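You operate a simulated robot arm through the tools that you are given. There is no shell and no other tool. Be economical: measure what you need, move in short steps, check, and stop when the job is done.

You are at the controls of a simulated robot arm. One attempt, no reset.

JOB
Wipe off both sticky marks with the napkin that the today card names.
Fine: press it on the suds first and put it back.

Only the result counts: the job must be done as asked and must still hold three seconds after the hand-in. Knocking over, shifting, dropping, spilling or breaking anything else fails it.

ROBOT AND FRAMES
A 7-joint arm with a two-finger parallel gripper, fixed in place. Base frame: the origin is at the foot of the arm, x ahead of it, y to its left, z up; the work surface is at about z = 0.92. Readings come in m, rad, newtons and seconds.
With the tool pointing down near the work surface it reaches from about 0.28 to 0.68 m from the base axis. Its first joint turns from -1.152 to 1.152 rad. Payload 1.57 kg.
The tool frame sits at the grasp point between the pads (the TCP): z along the fingers, y along the line on which they close. The tips reach 0.03 m beyond it. The gripper opens to 0.11 m. The fingers are 0.024 m wide and 0.012 m thick; the gripper's body (0.048 by 0.112 m) begins 0.078 m behind the TCP.
Orientation is that of the tool frame in the base frame, as a unit quaternion [w, x, y, z]. With the fingers straight down and closing along the base's y, the tool's x points along the base's -x, its y along +y and its z along -z.

CONTROLS
- The arm moves only by the tool jog_arm. Its argument "commands" is a list of rows, each a list of 3 entries, a list of its own where there are three numbers: the shift along the tool's x, y, z in m, then the turn, a rotation vector about the tool's x, y, z in rad, then the closure, from 0 (fully open) to 1 (shut). In form: [[[tx, ty, tz], [ax, ay, az], fingers], ...]. A call has 1 to 10 rows; each row is the pose to reach, as a shift and turn from the pose commanded when the call began, along the tool's axes at that moment. Rows are played at 5 a second. More than 0.05 m and 0.15 rad between two rows, or a gripper value outside its range, and nothing of the call is played. Where a pose cannot be reached the arm comes as near as it can. A force on the tool above 50 N (or 10 N above the force at the start of the call, whichever is more), or a blocked arm, ends the call early, and 0.2 s more pass. Each finger travels about 0.108 m/s and halts on what it meets, pressing with about 27 N; the grip force reading is that of the motor and also rises with nothing between the fingers. The clock runs only during rows and for 0.2 s after the last one: add rows that repeat a pose to give the fingers time. The reply holds the time, the measured pose of the TCP, the force on the tool along the base axes, the opening and the grip force, in the units named above and with some noise.
- Cameras (640 x 400 px; columns grow to the right, rows downward): "scene" is fixed at [0.1712, -0.3912, 1.416]; the picture's right is [0.76, -0.65, 0.00], its down [-0.31, -0.36, -0.88] and it looks along [0.58, 0.67, -0.47] (base axes); focal length 267 px, centre (320, 200). "wrist" rides on the gripper at [-0.036, 0, -0.08] in the tool frame; the picture's right is [0.00, -1.00, 0.00], its down [0.97, 0.00, -0.24] and it looks along [0.24, 0.00, 0.97] (tool axes); focal length 218 px, centre (320, 200).
- camera(camera): a new picture of that camera. No time passes.
- probe_pixels(camera, pixels): there is no depth. For up to 12 entries [column, row, z] of the newest picture of that camera ("zoom" is the newest enlarged one), the place [x, y] in the base frame at which the ray of that pixel passes the height z, good to about 0.002 m. No time passes.
- close_up(camera, box): a new picture of the part [left, top, right, bottom] of that camera's present view, enlarged. No time passes.
- job_done(): hands the job in; it is judged then, once.

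Work in short steps. Measure before you move; look again where a grasp or a placing could have gone wrong, and mend it. You have 80 turns and 54 pictures in all, those below and enlarged ones among them. Open the gripper and draw the arm clear of the work before you hand the job in, unless the task says otherwise; then end with one line.

The tools are called after "Emit:" as a command line: name --argument value ..., lists and objects as JSON in quotes. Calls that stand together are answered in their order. jog_arm: Moves the arm, as the interface text tells. Its arguments: {"type":"object","properties":{"commands":{"type":"array","items":{"type":"array"}}},"required":["commands"]} The other tools are called the same way: camera (camera) takes a picture; probe_pixels (camera, pixels) gives the place at which the rays of pixels pass given heights; close_up (camera, box) takes an enlarged picture of a part of a camera's view; job_done () hands the job in.

At the start:

```text
time: 0.0
eef_pos: [0.3978, -0.1525, 1.258]
orientation: [0.0, 0.001, 1.0, 0.0]
ft_force: [0.4, -0.4, -0.1]
width: 0.1099
grasp_force: 0.1
```

scene: 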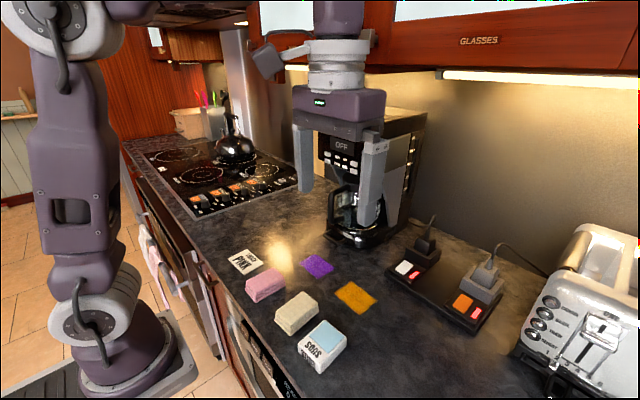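
wrist: 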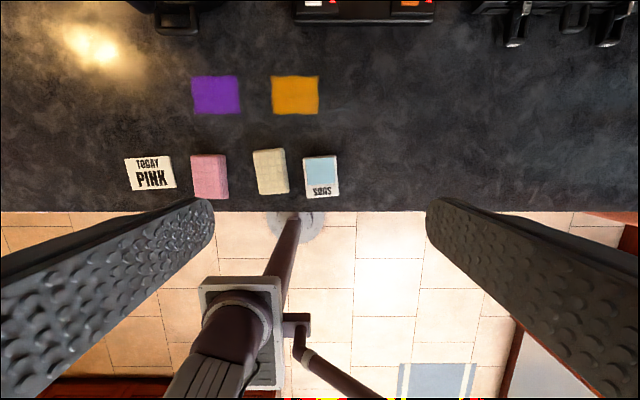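

The card reads TODAY PINK; the pink block is at wrist (209,176), suds at (321,176), marks at (216,95) and (295,95). I take enlarged views for measuring.

Emit:
close_up --camera "wrist" --box '[110, 60, 370, 222]'

Emit:
close_up --camera "scene" --box '[210, 230, 400, 380]'

```text
2.46 times, centred on (240, 141) of wrist
```

zoom: 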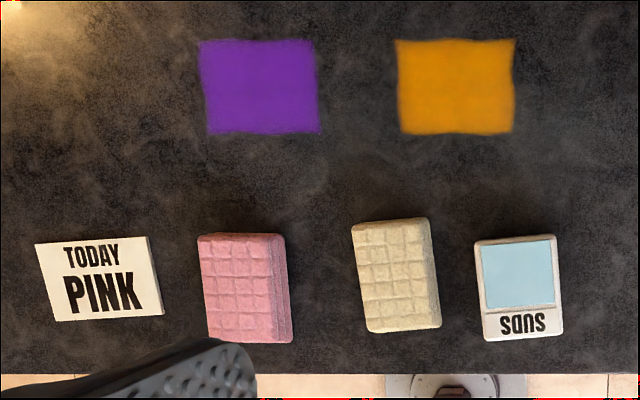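

```text
2.67 times, centred on (305, 305) of scene
```

zoom: 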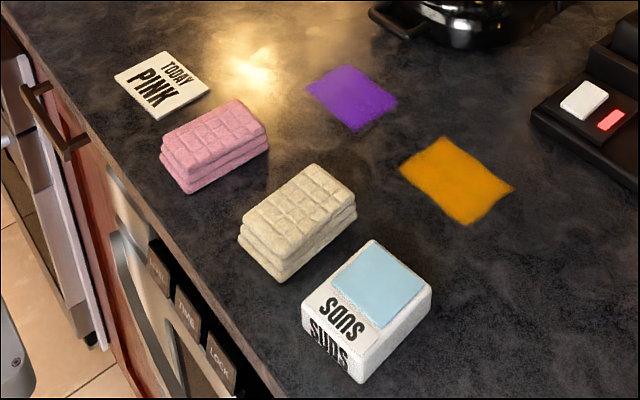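

Probing the marks at table height, and the pink block and suds at two heights each from the wrist view and the scene zoom to settle their heights.

Emit:
probe_pixels --camera "wrist" --pixels '[[191.2, 76, 0.92], [238, 75.1, 0.92], [240.8, 113.8, 0.92], [194.5, 113.8, 0.92], [270.9, 76, 0.92], [319.3, 75.1, 0.92], [318, 113.8, 0.92], [272.5, 113.8, 0.92], [190, 156, 0.95], [219.7, 154.8, 0.95], [194.5, 198.3, 0.95], [223.7, 199.1, 0.95]]'

Emit:
probe_pixels --camera "zoom" --pixels '[[160, 151, 0.95], [235, 99, 0.95], [268, 146, 0.95], [188, 183, 0.95], [188, 194, 0.92], [269, 152, 0.92], [372, 240, 0.96], [434, 284, 0.96], [358, 363, 0.96], [302, 303, 0.96], [361, 383, 0.92], [302, 326, 0.92]]'

Emit:
probe_pixels --camera "wrist" --pixels '[[303.4, 157.3, 0.95], [335.9, 155.2, 0.95], [338.4, 195, 0.95], [306.7, 197.9, 0.95], [305, 158.5, 0.95], [333.9, 156.9, 0.95], [335.1, 182.5, 0.95], [307.9, 184.9, 0.95], [252.7, 150.4, 0.95], [283.9, 148, 0.95], [289, 191, 0.95], [258.7, 194.7, 0.95]]'

```text
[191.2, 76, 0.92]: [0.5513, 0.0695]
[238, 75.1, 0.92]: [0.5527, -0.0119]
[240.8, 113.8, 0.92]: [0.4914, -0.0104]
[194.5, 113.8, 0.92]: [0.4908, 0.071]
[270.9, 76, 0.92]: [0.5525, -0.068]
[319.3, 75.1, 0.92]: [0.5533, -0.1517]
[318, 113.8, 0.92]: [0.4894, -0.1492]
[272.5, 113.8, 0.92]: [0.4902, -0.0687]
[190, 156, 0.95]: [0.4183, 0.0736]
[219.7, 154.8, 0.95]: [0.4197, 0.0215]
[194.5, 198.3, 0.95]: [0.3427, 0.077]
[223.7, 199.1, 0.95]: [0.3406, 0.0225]
```

```text
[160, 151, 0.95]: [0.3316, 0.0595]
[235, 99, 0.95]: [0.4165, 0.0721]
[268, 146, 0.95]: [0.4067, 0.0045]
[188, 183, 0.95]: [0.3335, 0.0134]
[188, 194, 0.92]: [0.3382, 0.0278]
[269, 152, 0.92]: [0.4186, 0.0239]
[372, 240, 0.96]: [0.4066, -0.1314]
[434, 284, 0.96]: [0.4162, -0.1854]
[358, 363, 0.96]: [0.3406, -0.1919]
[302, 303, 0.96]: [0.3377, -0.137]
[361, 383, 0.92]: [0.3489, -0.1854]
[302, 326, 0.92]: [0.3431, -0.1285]
```

```text
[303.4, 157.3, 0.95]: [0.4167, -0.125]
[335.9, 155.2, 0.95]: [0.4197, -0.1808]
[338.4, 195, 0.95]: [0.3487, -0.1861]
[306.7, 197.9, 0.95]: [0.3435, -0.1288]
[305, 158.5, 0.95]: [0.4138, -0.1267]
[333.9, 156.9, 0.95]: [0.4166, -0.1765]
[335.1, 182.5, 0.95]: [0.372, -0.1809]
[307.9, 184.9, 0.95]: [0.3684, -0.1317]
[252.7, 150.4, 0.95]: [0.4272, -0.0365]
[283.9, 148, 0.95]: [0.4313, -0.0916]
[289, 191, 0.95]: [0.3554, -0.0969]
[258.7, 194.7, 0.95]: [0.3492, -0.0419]
```

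Pink block spans x 0.342–0.419, y 0.022–0.075 (top about 0.947). Moving above it with the gripper partly closed, then checking.

Emit:
jog_arm --commands '[[[0.003, 0.033, 0.033], [0, 0, 0], 0.1], [[0.006, 0.066, 0.066], [0, 0, 0], 0.3], [[0.009, 0.1, 0.1], [0, 0, 0], 0.3], [[0.012, 0.133, 0.133], [0, 0, 0], 0.3], [[0.015, 0.166, 0.166], [0, 0, 0], 0.3], [[0.0188, 0.2, 0.198], [0, 0, 0], 0.3], [[0.0188, 0.2, 0.198], [0, 0, 0], 0.3]]'

Emit:
camera --camera "wrist"

```text
time: 1.6
eef_pos: [0.3774, 0.0461, 1.0598]
orientation: [0.0, 0.0, 1.0, 0.0]
ft_force: [0.5, 0.1, 0.1]
width: 0.077
grasp_force: 0.0
```

```text
49 pictures are left
```

wrist: 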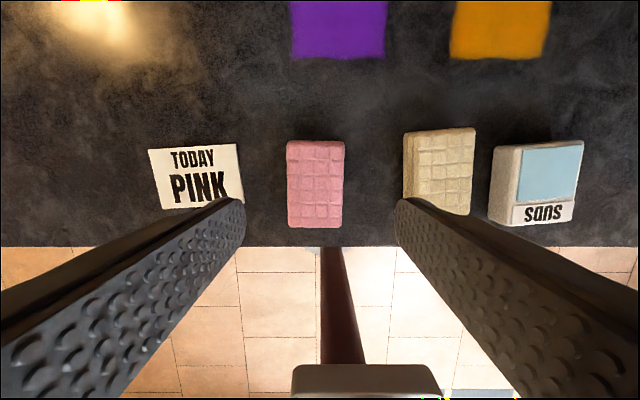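

Pink block now at px (287–344, 141–227). Measuring it finely.

Emit:
probe_pixels --camera "wrist" --pixels '[[287, 142, 0.946], [345, 142, 0.946], [341, 226, 0.946], [288, 223, 0.946], [238, 143, 0.922], [243, 200, 0.922], [405, 140, 0.946], [519, 149, 0.951], [583, 140, 0.951], [574, 202, 0.951], [513, 206, 0.951]]'

```text
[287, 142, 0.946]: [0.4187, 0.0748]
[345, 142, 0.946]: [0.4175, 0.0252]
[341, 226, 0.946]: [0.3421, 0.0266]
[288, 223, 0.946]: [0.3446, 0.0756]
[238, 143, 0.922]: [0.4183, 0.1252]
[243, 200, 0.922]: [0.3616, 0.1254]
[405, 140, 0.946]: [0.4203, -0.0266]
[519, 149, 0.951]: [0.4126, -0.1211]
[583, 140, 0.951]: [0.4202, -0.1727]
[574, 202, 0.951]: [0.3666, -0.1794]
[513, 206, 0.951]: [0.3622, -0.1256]
```

Center is about (0.381, 0.050). Descending to TCP z≈0.959 (tips ~9 mm above the table) and closing.

Emit:
jog_arm --commands '[[[-0.003, 0.004, 0.03], [0, 0, 0], 0.3], [[-0.003, 0.004, 0.06], [0, 0, 0], 0.3], [[-0.003, 0.004, 0.085], [0, 0, 0], 0.3], [[-0.003, 0.004, 0.101], [0, 0, 0], 0.3], [[-0.003, 0.004, 0.101], [0, 0, 0], 0.3]]'

Emit:
camera --camera "scene"

```text
time: 2.8
eef_pos: [0.3835, 0.0498, 0.9579]
orientation: [0.0, 0.0, 1.0, 0.0]
ft_force: [0.3, 0.2, 0.2]
width: 0.0768
grasp_force: 0.1
```

```text
48 pictures are left
```

scene: 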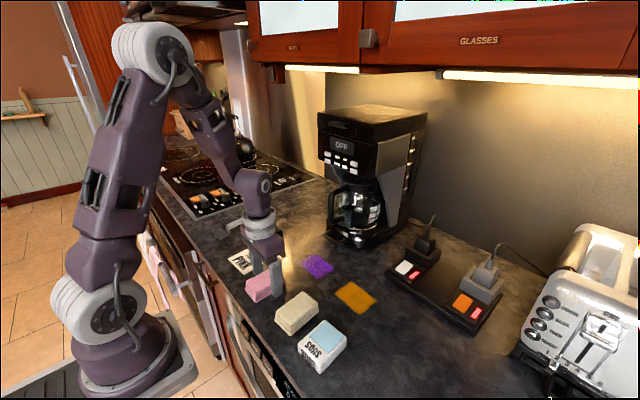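

The fingers straddle the block cleanly. Closing and lifting 2 cm to check the hold.

Emit:
jog_arm --commands '[[[0, 0, 0], [0, 0, 0], 0.5], [[0, 0, 0], [0, 0, 0], 0.65], [[0, 0, 0], [0, 0, 0], 0.8], [[0, 0, 0], [0, 0, 0], 0.8], [[0, 0, -0.01], [0, 0, 0], 0.8], [[0, 0, -0.03], [0, 0, 0], 0.8], [[0, 0, -0.03], [0, 0, 0], 0.8]]'

Emit:
close_up --camera "scene" --box '[210, 210, 400, 360]'

```text
time: 4.4
eef_pos: [0.3808, 0.0511, 0.9889]
orientation: [0.0, 0.0, 1.0, 0.0]
ft_force: [0.2, 0.6, -1.1]
width: 0.054
grasp_force: 26.9
```

```text
2.67 times, centred on (305, 285) of scene
```

zoom: 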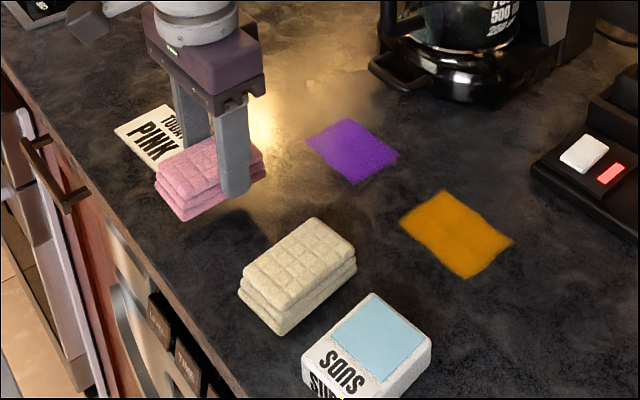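

Held (width 0.054). Lifting and carrying it over the suds pad center (~0.391, -0.152), still high.

Emit:
jog_arm --commands '[[[0, 0, -0.04], [0, 0, 0], 0.8], [[0, -0.02, -0.06], [0, 0, 0], 0.8], [[-0.003, -0.06, -0.06], [0, 0, 0], 0.8], [[-0.005, -0.1, -0.06], [0, 0, 0], 0.8], [[-0.008, -0.14, -0.06], [0, 0, 0], 0.8], [[-0.01, -0.18, -0.06], [0, 0, 0], 0.8], [[-0.01, -0.203, -0.06], [0, 0, 0], 0.8], [[-0.01, -0.203, -0.04], [0, 0, 0], 0.8], [[-0.01, -0.203, -0.025], [0, 0, 0], 0.8], [[-0.01, -0.203, -0.025], [0, 0, 0], 0.8]]'

Emit:
close_up --camera "scene" --box '[230, 230, 420, 380]'

Emit:
camera --camera "wrist"

```text
time: 6.6
eef_pos: [0.3914, -0.1532, 1.0135]
orientation: [0.0, 0.001, 1.0, 0.0]
ft_force: [-0.2, 0.6, -0.2]
width: 0.054
grasp_force: 27.0
```

```text
2.67 times, centred on (325, 305) of scene
```

zoom: 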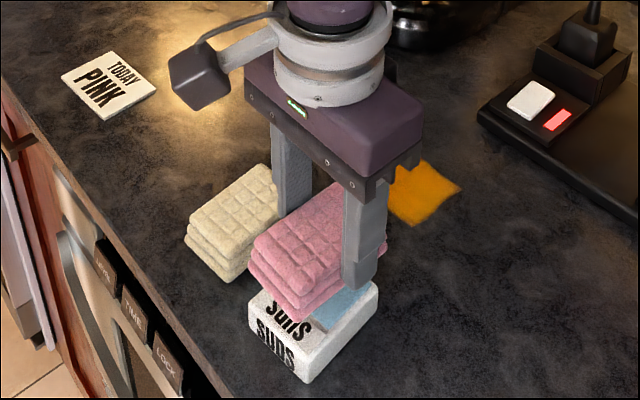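

```text
45 pictures are left
```

wrist: 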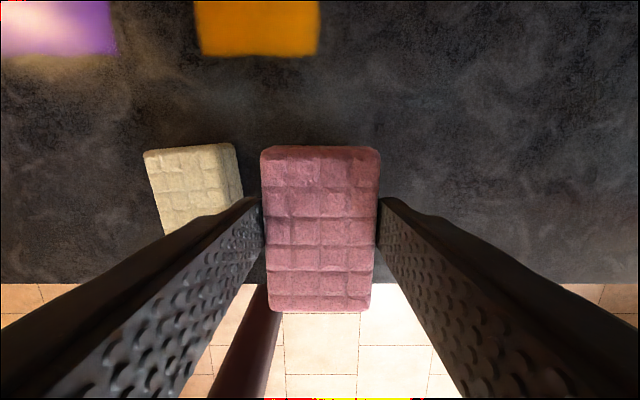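

The block hangs just above the pad and is aligned. Lowering in small steps till contact.

Emit:
jog_arm --commands '[[[0, 0, 0.01], [0, 0, 0], 0.8], [[0, 0, 0.016], [0, 0, 0], 0.8], [[0, 0, 0.02], [0, 0, 0], 0.8], [[0, 0, 0.022], [0, 0, 0], 0.8], [[0, 0, 0.022], [0, 0, 0], 0.8]]'

```text
time: 7.8
eef_pos: [0.3907, -0.1523, 0.9916]
orientation: [0.001, 0.0, 1.0, 0.001]
ft_force: [0.1, -0.8, -0.4]
width: 0.0538
grasp_force: 26.8
```

No contact yet (force ~0). Continuing by 1–2 mm steps.

Emit:
jog_arm --commands '[[[0, 0, 0.001], [0, 0, 0], 0.8], [[0, 0, 0.002], [0, 0, 0], 0.8], [[0, 0, 0.003], [0, 0, 0], 0.8], [[0, 0, 0.003], [0, 0, 0], 0.8]]'

```text
time: 8.8
eef_pos: [0.392, -0.1521, 0.9894]
orientation: [0.0, 0.0, 1.0, 0.0]
ft_force: [0.5, -0.6, -0.8]
width: 0.0538
grasp_force: 26.9
```

Emit:
jog_arm --commands '[[[0, 0, 0.001], [0, 0, 0], 0.8], [[0, 0, 0.002], [0, 0, 0], 0.8], [[0, 0, 0.003], [0, 0, 0], 0.8], [[0, 0, 0.003], [0, 0, 0], 0.8]]'

Emit:
close_up --camera "scene" --box '[270, 280, 390, 380]'

```text
time: 9.8
eef_pos: [0.3918, -0.151, 0.9863]
orientation: [0.001, 0.0, 1.0, -0.001]
ft_force: [0.9, 1.5, 37.6]
width: 0.054
grasp_force: 27.5
```

```text
4.00 times, centred on (330, 330) of scene
```

zoom: 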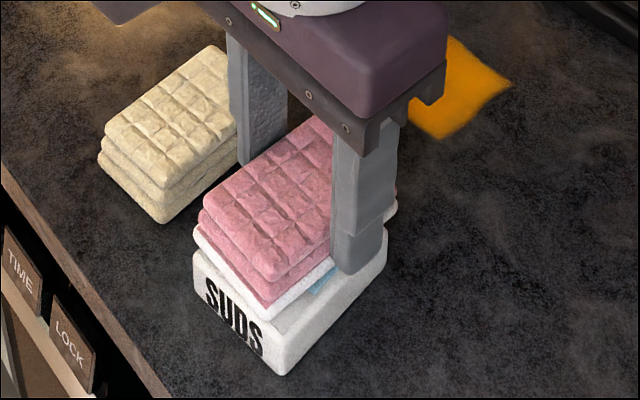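

Contact with 37.6 N, and suds are visible on the napkin's underside. Lifting straight up and checking the suds box stays put.

Emit:
jog_arm --commands '[[[0, 0, 0], [0, 0, 0], 0.8], [[0, 0, -0.005], [0, 0, 0], 0.8], [[0, 0, -0.02], [0, 0, 0], 0.8], [[0, 0, -0.05], [0, 0, 0], 0.8], [[0, 0, -0.05], [0, 0, 0], 0.8]]'

Emit:
close_up --camera "scene" --box '[230, 210, 420, 380]'

```text
time: 11.0
eef_pos: [0.3917, -0.1514, 1.0357]
orientation: [-0.001, 0.001, 1.0, 0.001]
ft_force: [0.3, 0.2, -0.2]
width: 0.0537
grasp_force: 27.2
```

```text
2.35 times, centred on (325, 295) of scene
```

zoom: 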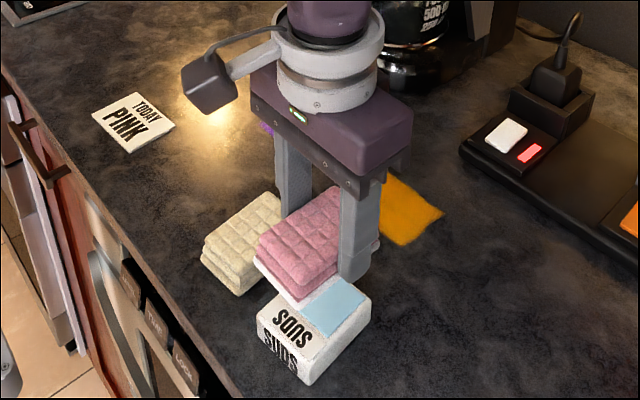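

Suds box unmoved, napkin soaped. Moving over the orange mark's right end (x 0.521, y −0.15) at TCP z≈0.975.

Emit:
jog_arm --commands '[[[-0.03, 0, 0], [0, 0, 0], 0.8], [[-0.065, 0.0, 0], [0, 0, 0], 0.8], [[-0.1, 0.0, 0], [0, 0, 0], 0.8], [[-0.13, 0.0, 0], [0, 0, 0], 0.8], [[-0.13, 0.0, 0.03], [0, 0, 0], 0.8], [[-0.13, 0.0, 0.06], [0, 0, 0], 0.8], [[-0.13, 0.0, 0.06], [0, 0, 0], 0.8]]'

Emit:
camera --camera "wrist"

Emit:
camera --camera "scene"

```text
time: 12.6
eef_pos: [0.5221, -0.1515, 0.9762]
orientation: [0.001, 0.0, 1.0, 0.0]
ft_force: [0.9, 0.1, -0.5]
width: 0.0539
grasp_force: 27.2
```

```text
42 pictures are left
```

wrist: 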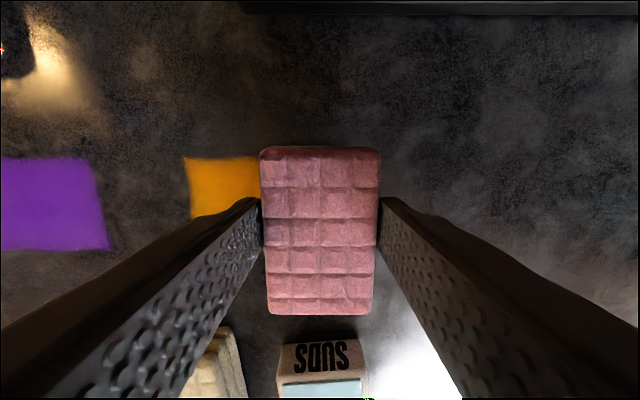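

```text
41 pictures are left
```

scene: 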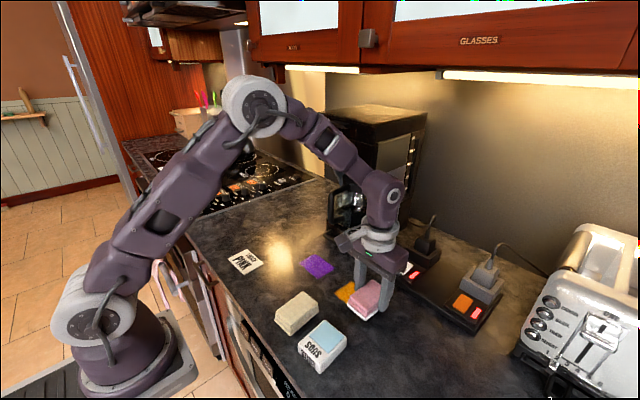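

Napkin covers the right end of the orange mark. Lowering to contact.

Emit:
jog_arm --commands '[[[0, 0, 0.01], [0, 0, 0], 0.8], [[0, 0, 0.015], [0, 0, 0], 0.8], [[0, 0, 0.017], [0, 0, 0], 0.8], [[0, 0, 0.018], [0, 0, 0], 0.8], [[0, 0, 0.018], [0, 0, 0], 0.8]]'

```text
time: 13.8
eef_pos: [0.5231, -0.152, 0.957]
orientation: [-0.001, 0.0, 1.0, 0.0]
ft_force: [-0.4, -0.4, -0.3]
width: 0.0538
grasp_force: 26.6
```

Emit:
jog_arm --commands '[[[0, 0, 0.001], [0, 0, 0], 0.8], [[0, 0, 0.0015], [0, 0, 0], 0.8], [[0, 0, 0.0015], [0, 0, 0], 0.8]]'

```text
time: 14.6
eef_pos: [0.5229, -0.1517, 0.9571]
orientation: [0.0, 0.0, 1.0, 0.0]
ft_force: [-1.9, 2.2, 6.8]
width: 0.0538
grasp_force: 26.9
```

Contact at 6.8 N. Pressing slightly more and sweeping left along y across the orange mark.

Emit:
jog_arm --commands '[[[0, 0, 0.0003], [0, 0, 0], 0.8], [[0, 0.015, 0.0003], [0, 0, 0], 0.8], [[0, 0.03, 0.0003], [0, 0, 0], 0.8], [[0, 0.045, 0.0003], [0, 0, 0], 0.8], [[0, 0.06, 0.0003], [0, 0, 0], 0.8], [[0, 0.075, 0.0003], [0, 0, 0], 0.8], [[0, 0.09, 0.0003], [0, 0, 0], 0.8], [[0, 0.09, 0.0003], [0, 0, 0], 0.8]]'

Emit:
camera --camera "wrist"

```text
time: 16.4
eef_pos: [0.5222, -0.0643, 0.9556]
orientation: [0.001, 0.001, 1.0, -0.001]
ft_force: [1.1, -15.8, 29.0]
width: 0.0536
grasp_force: 26.8
```

```text
40 pictures are left
```

wrist: 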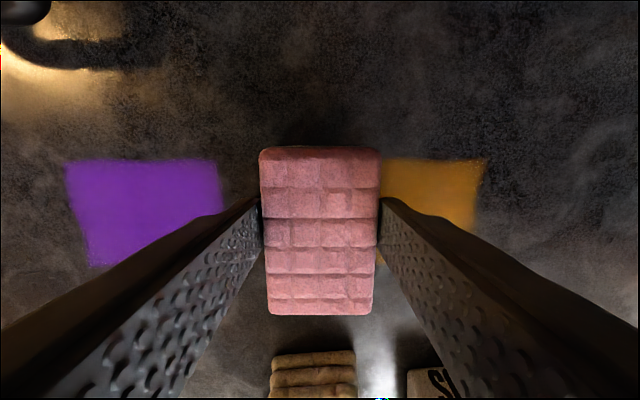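

The orange mark fades but is not gone; force is 29 N. Sweeping back and forth again.

Emit:
jog_arm --commands '[[[0, -0.024, 0], [0, 0, 0], 0.8], [[0, -0.048, 0], [0, 0, 0], 0.8], [[0, -0.072, 0], [0, 0, 0], 0.8], [[0, -0.095, 0], [0, 0, 0], 0.8], [[0, -0.095, 0], [0, 0, 0], 0.8], [[0, -0.072, 0], [0, 0, 0], 0.8], [[0, -0.048, 0], [0, 0, 0], 0.8], [[0, -0.024, 0], [0, 0, 0], 0.8], [[0, 0.0, 0], [0, 0, 0], 0.8], [[0, 0.0, 0], [0, 0, 0], 0.8]]'

Emit:
camera --camera "wrist"

```text
time: 18.6
eef_pos: [0.5222, -0.0637, 0.9553]
orientation: [0.0, 0.001, 1.0, 0.001]
ft_force: [-0.2, -3.1, 5.8]
width: 0.0539
grasp_force: 26.8
```

```text
39 pictures are left
```

wrist: 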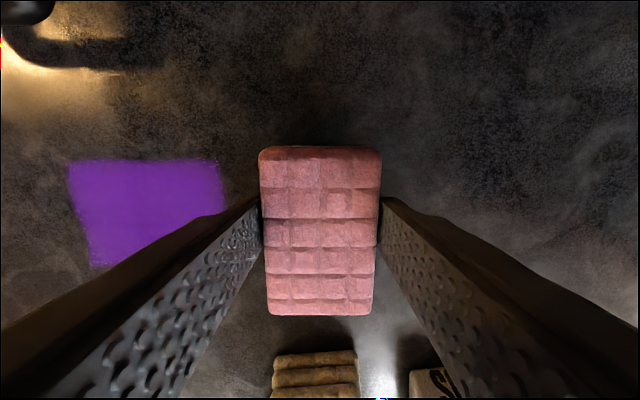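

Orange looks gone to the right. Lifting and moving to y≈−0.02 (purple's right end), then looking.

Emit:
jog_arm --commands '[[[0, 0, -0.01], [0, 0, 0], 0.8], [[0, 0, -0.03], [0, 0, 0], 0.8], [[0, 0.025, -0.03], [0, 0, 0], 0.8], [[0, 0.05, -0.03], [0, 0, 0], 0.8], [[0, 0.05, -0.03], [0, 0, 0], 0.8]]'

Emit:
camera --camera "wrist"

Emit:
close_up --camera "scene" --box '[260, 210, 450, 360]'

```text
time: 19.8
eef_pos: [0.523, -0.0131, 0.9851]
orientation: [-0.001, 0.0, 1.0, 0.0]
ft_force: [-0.1, 0.1, -0.2]
width: 0.0542
grasp_force: 26.7
```

```text
38 pictures are left
```

wrist: 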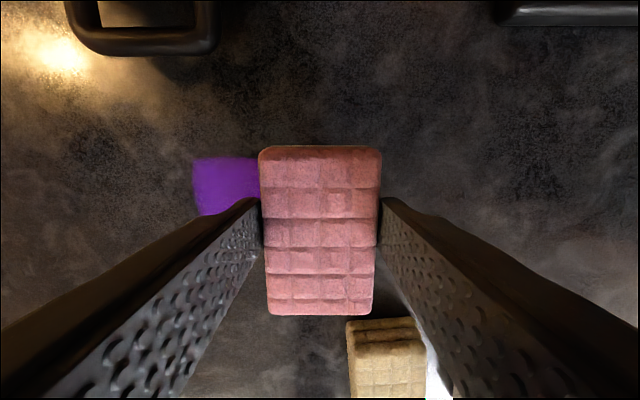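

```text
2.67 times, centred on (355, 285) of scene
```

zoom: 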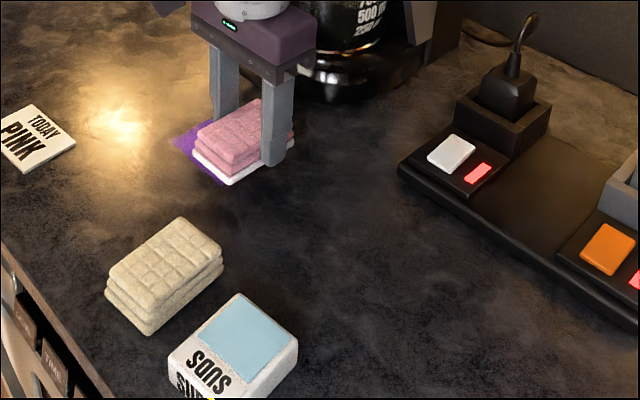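

Orange is completely gone. Before wiping purple, I check where the carafe handle (px 70–215, row ≤55) lies relative to the gripper.

Emit:
probe_pixels --camera "wrist" --pixels '[[140, 55, 0.93], [140, 55, 0.96], [140, 55, 1.0], [210, 50, 0.96], [70, 50, 0.96]]'

Emit:
close_up --camera "scene" --box '[280, 120, 440, 290]'

```text
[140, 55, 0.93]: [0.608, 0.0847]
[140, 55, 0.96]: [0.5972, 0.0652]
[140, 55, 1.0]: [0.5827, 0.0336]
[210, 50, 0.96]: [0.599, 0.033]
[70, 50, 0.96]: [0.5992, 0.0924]
```

```text
2.35 times, centred on (360, 205) of scene
```

zoom: 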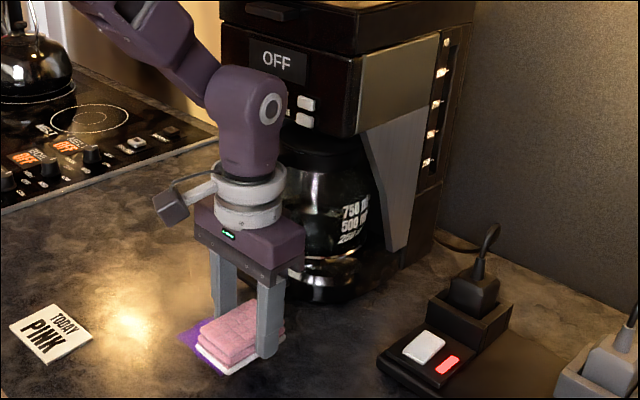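

The low bar triangulates to about x 0.605, z 0.935. I check the upper handle with scene pixels from the start view.

Emit:
probe_pixels --camera "scene" --pixels '[[328, 234, 0.93], [330, 195, 1.0], [330, 195, 1.04], [340, 185, 1.04], [330, 215, 0.98], [350, 180, 1.04]]'

Emit:
close_up --camera "wrist" --box '[0, 0, 320, 200]'

```text
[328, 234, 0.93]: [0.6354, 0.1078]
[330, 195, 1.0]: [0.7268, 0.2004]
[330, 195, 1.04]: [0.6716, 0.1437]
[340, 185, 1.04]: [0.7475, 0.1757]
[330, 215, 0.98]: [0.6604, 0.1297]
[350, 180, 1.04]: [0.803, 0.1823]
```

```text
2.00 times, centred on (160, 100) of wrist
```

zoom: 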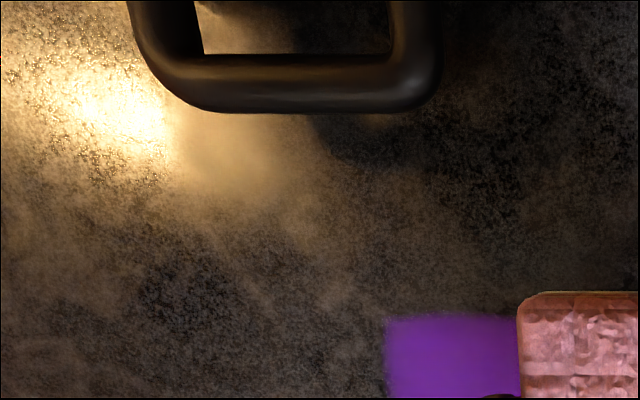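

Handle stays at x ≥ 0.6, clear of the gripper (≤0.56). Lowering onto purple's right end.

Emit:
jog_arm --commands '[[[0, 0, 0.015], [0, 0, 0], 0.8], [[0, 0, 0.025], [0, 0, 0], 0.8], [[0, 0, 0.028], [0, 0, 0], 0.8], [[0, 0, 0.03], [0, 0, 0], 0.8], [[0, 0, 0.0305], [0, 0, 0], 0.8], [[0, 0, 0.0305], [0, 0, 0], 0.8]]'

```text
time: 21.2
eef_pos: [0.5223, -0.012, 0.9548]
orientation: [0.001, 0.0, 1.0, 0.0]
ft_force: [1.3, -1.4, 9.9]
width: 0.0539
grasp_force: 27.0
```

Contact 9.9 N. Sweeping to y≈0.077 and back, with a touch more pressure.

Emit:
jog_arm --commands '[[[0, 0, 0.0003], [0, 0, 0], 0.8], [[0, 0.022, 0.0003], [0, 0, 0], 0.8], [[0, 0.044, 0.0003], [0, 0, 0], 0.8], [[0, 0.066, 0.0003], [0, 0, 0], 0.8], [[0, 0.088, 0.0003], [0, 0, 0], 0.8], [[0, 0.088, 0.0003], [0, 0, 0], 0.8], [[0, 0.066, 0.0003], [0, 0, 0], 0.8], [[0, 0.044, 0.0003], [0, 0, 0], 0.8], [[0, 0.022, 0.0003], [0, 0, 0], 0.8], [[0, -0.006, 0.0003], [0, 0, 0], 0.8]]'

Emit:
camera --camera "wrist"

```text
time: 23.4
eef_pos: [0.5216, -0.0176, 0.9555]
orientation: [0.0, -0.001, 1.0, 0.0]
ft_force: [-0.8, 9.9, 19.0]
width: 0.054
grasp_force: 27.2
```

```text
34 pictures are left
```

wrist: 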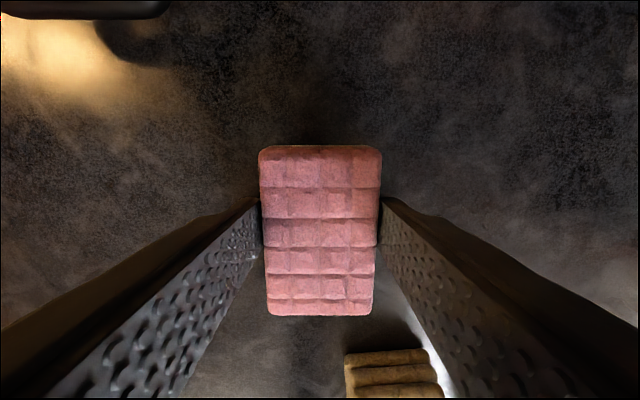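

Purple seems gone. One more pass for safety, then lifting.

Emit:
jog_arm --commands '[[[0, 0.022, 0], [0, 0, 0], 0.8], [[0, 0.045, 0], [0, 0, 0], 0.8], [[0, 0.07, 0], [0, 0, 0], 0.8], [[0, 0.094, 0], [0, 0, 0], 0.8], [[0, 0.094, 0], [0, 0, 0], 0.8], [[0, 0.094, -0.02], [0, 0, 0], 0.8], [[0, 0.094, -0.06], [0, 0, 0], 0.8], [[0.03, 0.08, -0.08], [0, 0, 0], 0.8], [[0.06, 0.07, -0.08], [0, 0, 0], 0.8], [[0.06, 0.07, -0.08], [0, 0, 0], 0.8]]'

Emit:
camera --camera "wrist"

Emit:
close_up --camera "scene" --box '[220, 200, 450, 380]'

```text
time: 25.6
eef_pos: [0.4613, 0.0532, 1.0353]
orientation: [0.0, 0.0, 1.0, 0.0]
ft_force: [0.0, 0.7, -0.7]
width: 0.0539
grasp_force: 27.2
```

```text
33 pictures are left
```

wrist: 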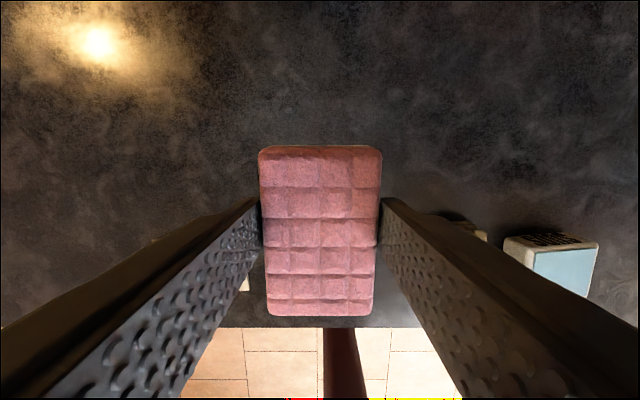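

```text
2.22 times, centred on (335, 290) of scene
```

zoom: 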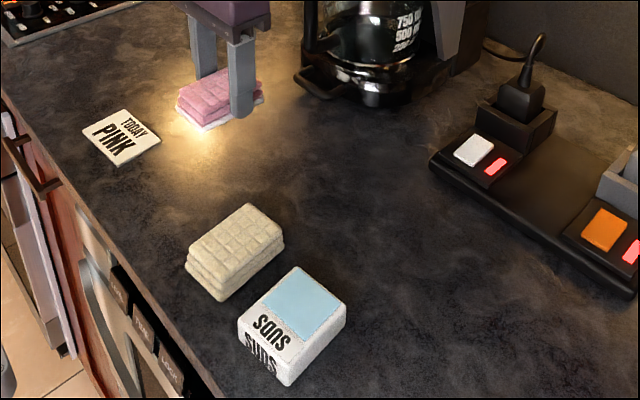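

Both marks are gone. Returning the napkin to its original spot (TCP 0.382, 0.051).

Emit:
jog_arm --commands '[[[0.04, 0, 0], [0, 0, 0], 0.8], [[0.079, -0.002, 0], [0, 0, 0], 0.8], [[0.079, -0.002, 0.03], [0, 0, 0], 0.8], [[0.079, -0.002, 0.06], [0, 0, 0], 0.8], [[0.079, -0.002, 0.074], [0, 0, 0], 0.8], [[0.079, -0.002, 0.078], [0, 0, 0], 0.8], [[0.079, -0.002, 0.079], [0, 0, 0], 0.8], [[0.079, -0.002, 0.079], [0, 0, 0], 0.8]]'

Emit:
close_up --camera "scene" --box '[210, 230, 400, 380]'

```text
time: 27.4
eef_pos: [0.3834, 0.0494, 0.956]
orientation: [0.001, 0.001, 1.0, 0.0]
ft_force: [0.3, -0.2, 12.3]
width: 0.0538
grasp_force: 27.3
```

```text
2.67 times, centred on (305, 305) of scene
```

zoom: 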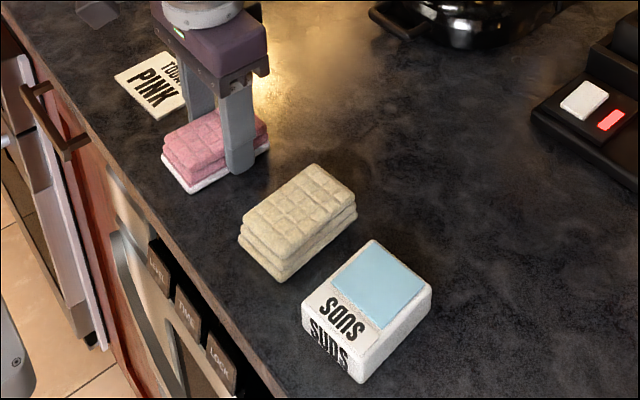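

The napkin rests on the table in its original place (same pixels as before). Opening partly (to clear the card and cream napkin) and drawing straight up.

Emit:
jog_arm --commands '[[[0, 0, -0.0005], [0, 0, 0], 0.45], [[0, 0, -0.0005], [0, 0, 0], 0.3], [[0, 0, -0.0005], [0, 0, 0], 0.3], [[0, 0, -0.02], [0, 0, 0], 0.3], [[0, 0, -0.06], [0, 0, 0], 0.3], [[0, 0, -0.1], [0, 0, 0], 0.3], [[0, 0, -0.14], [0, 0, 0], 0.3], [[0, 0, -0.18], [0, 0, 0], 0.0], [[0, 0, -0.22], [0, 0, 0], 0.0], [[0, 0, -0.22], [0, 0, 0], 0.0]]'

Emit:
camera --camera "wrist"

Emit:
close_up --camera "scene" --box '[210, 230, 400, 380]'

```text
time: 29.6
eef_pos: [0.3838, 0.0512, 1.1757]
orientation: [-0.001, -0.001, 1.0, 0.0]
ft_force: [-0.5, -0.1, -1.1]
width: 0.1099
grasp_force: 0.0
```

```text
30 pictures are left
```

wrist: 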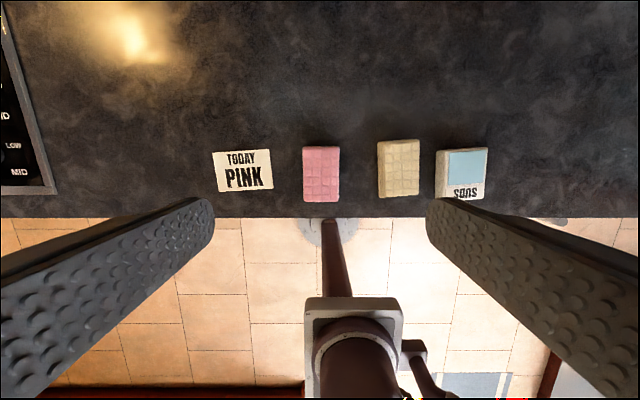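

```text
2.67 times, centred on (305, 305) of scene
```

zoom: 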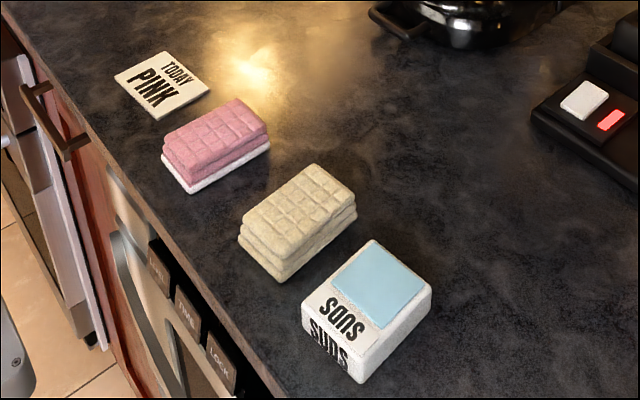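

Everything is in its original place, both marks are gone, and the arm is clear with the gripper open. Handing in.

Emit:
job_done

```text
The job is handed in.
```

I pressed the pink napkin on the suds, wiped off both sticky marks with it, put it back in its original spot, and handed the job in with nothing else moved.
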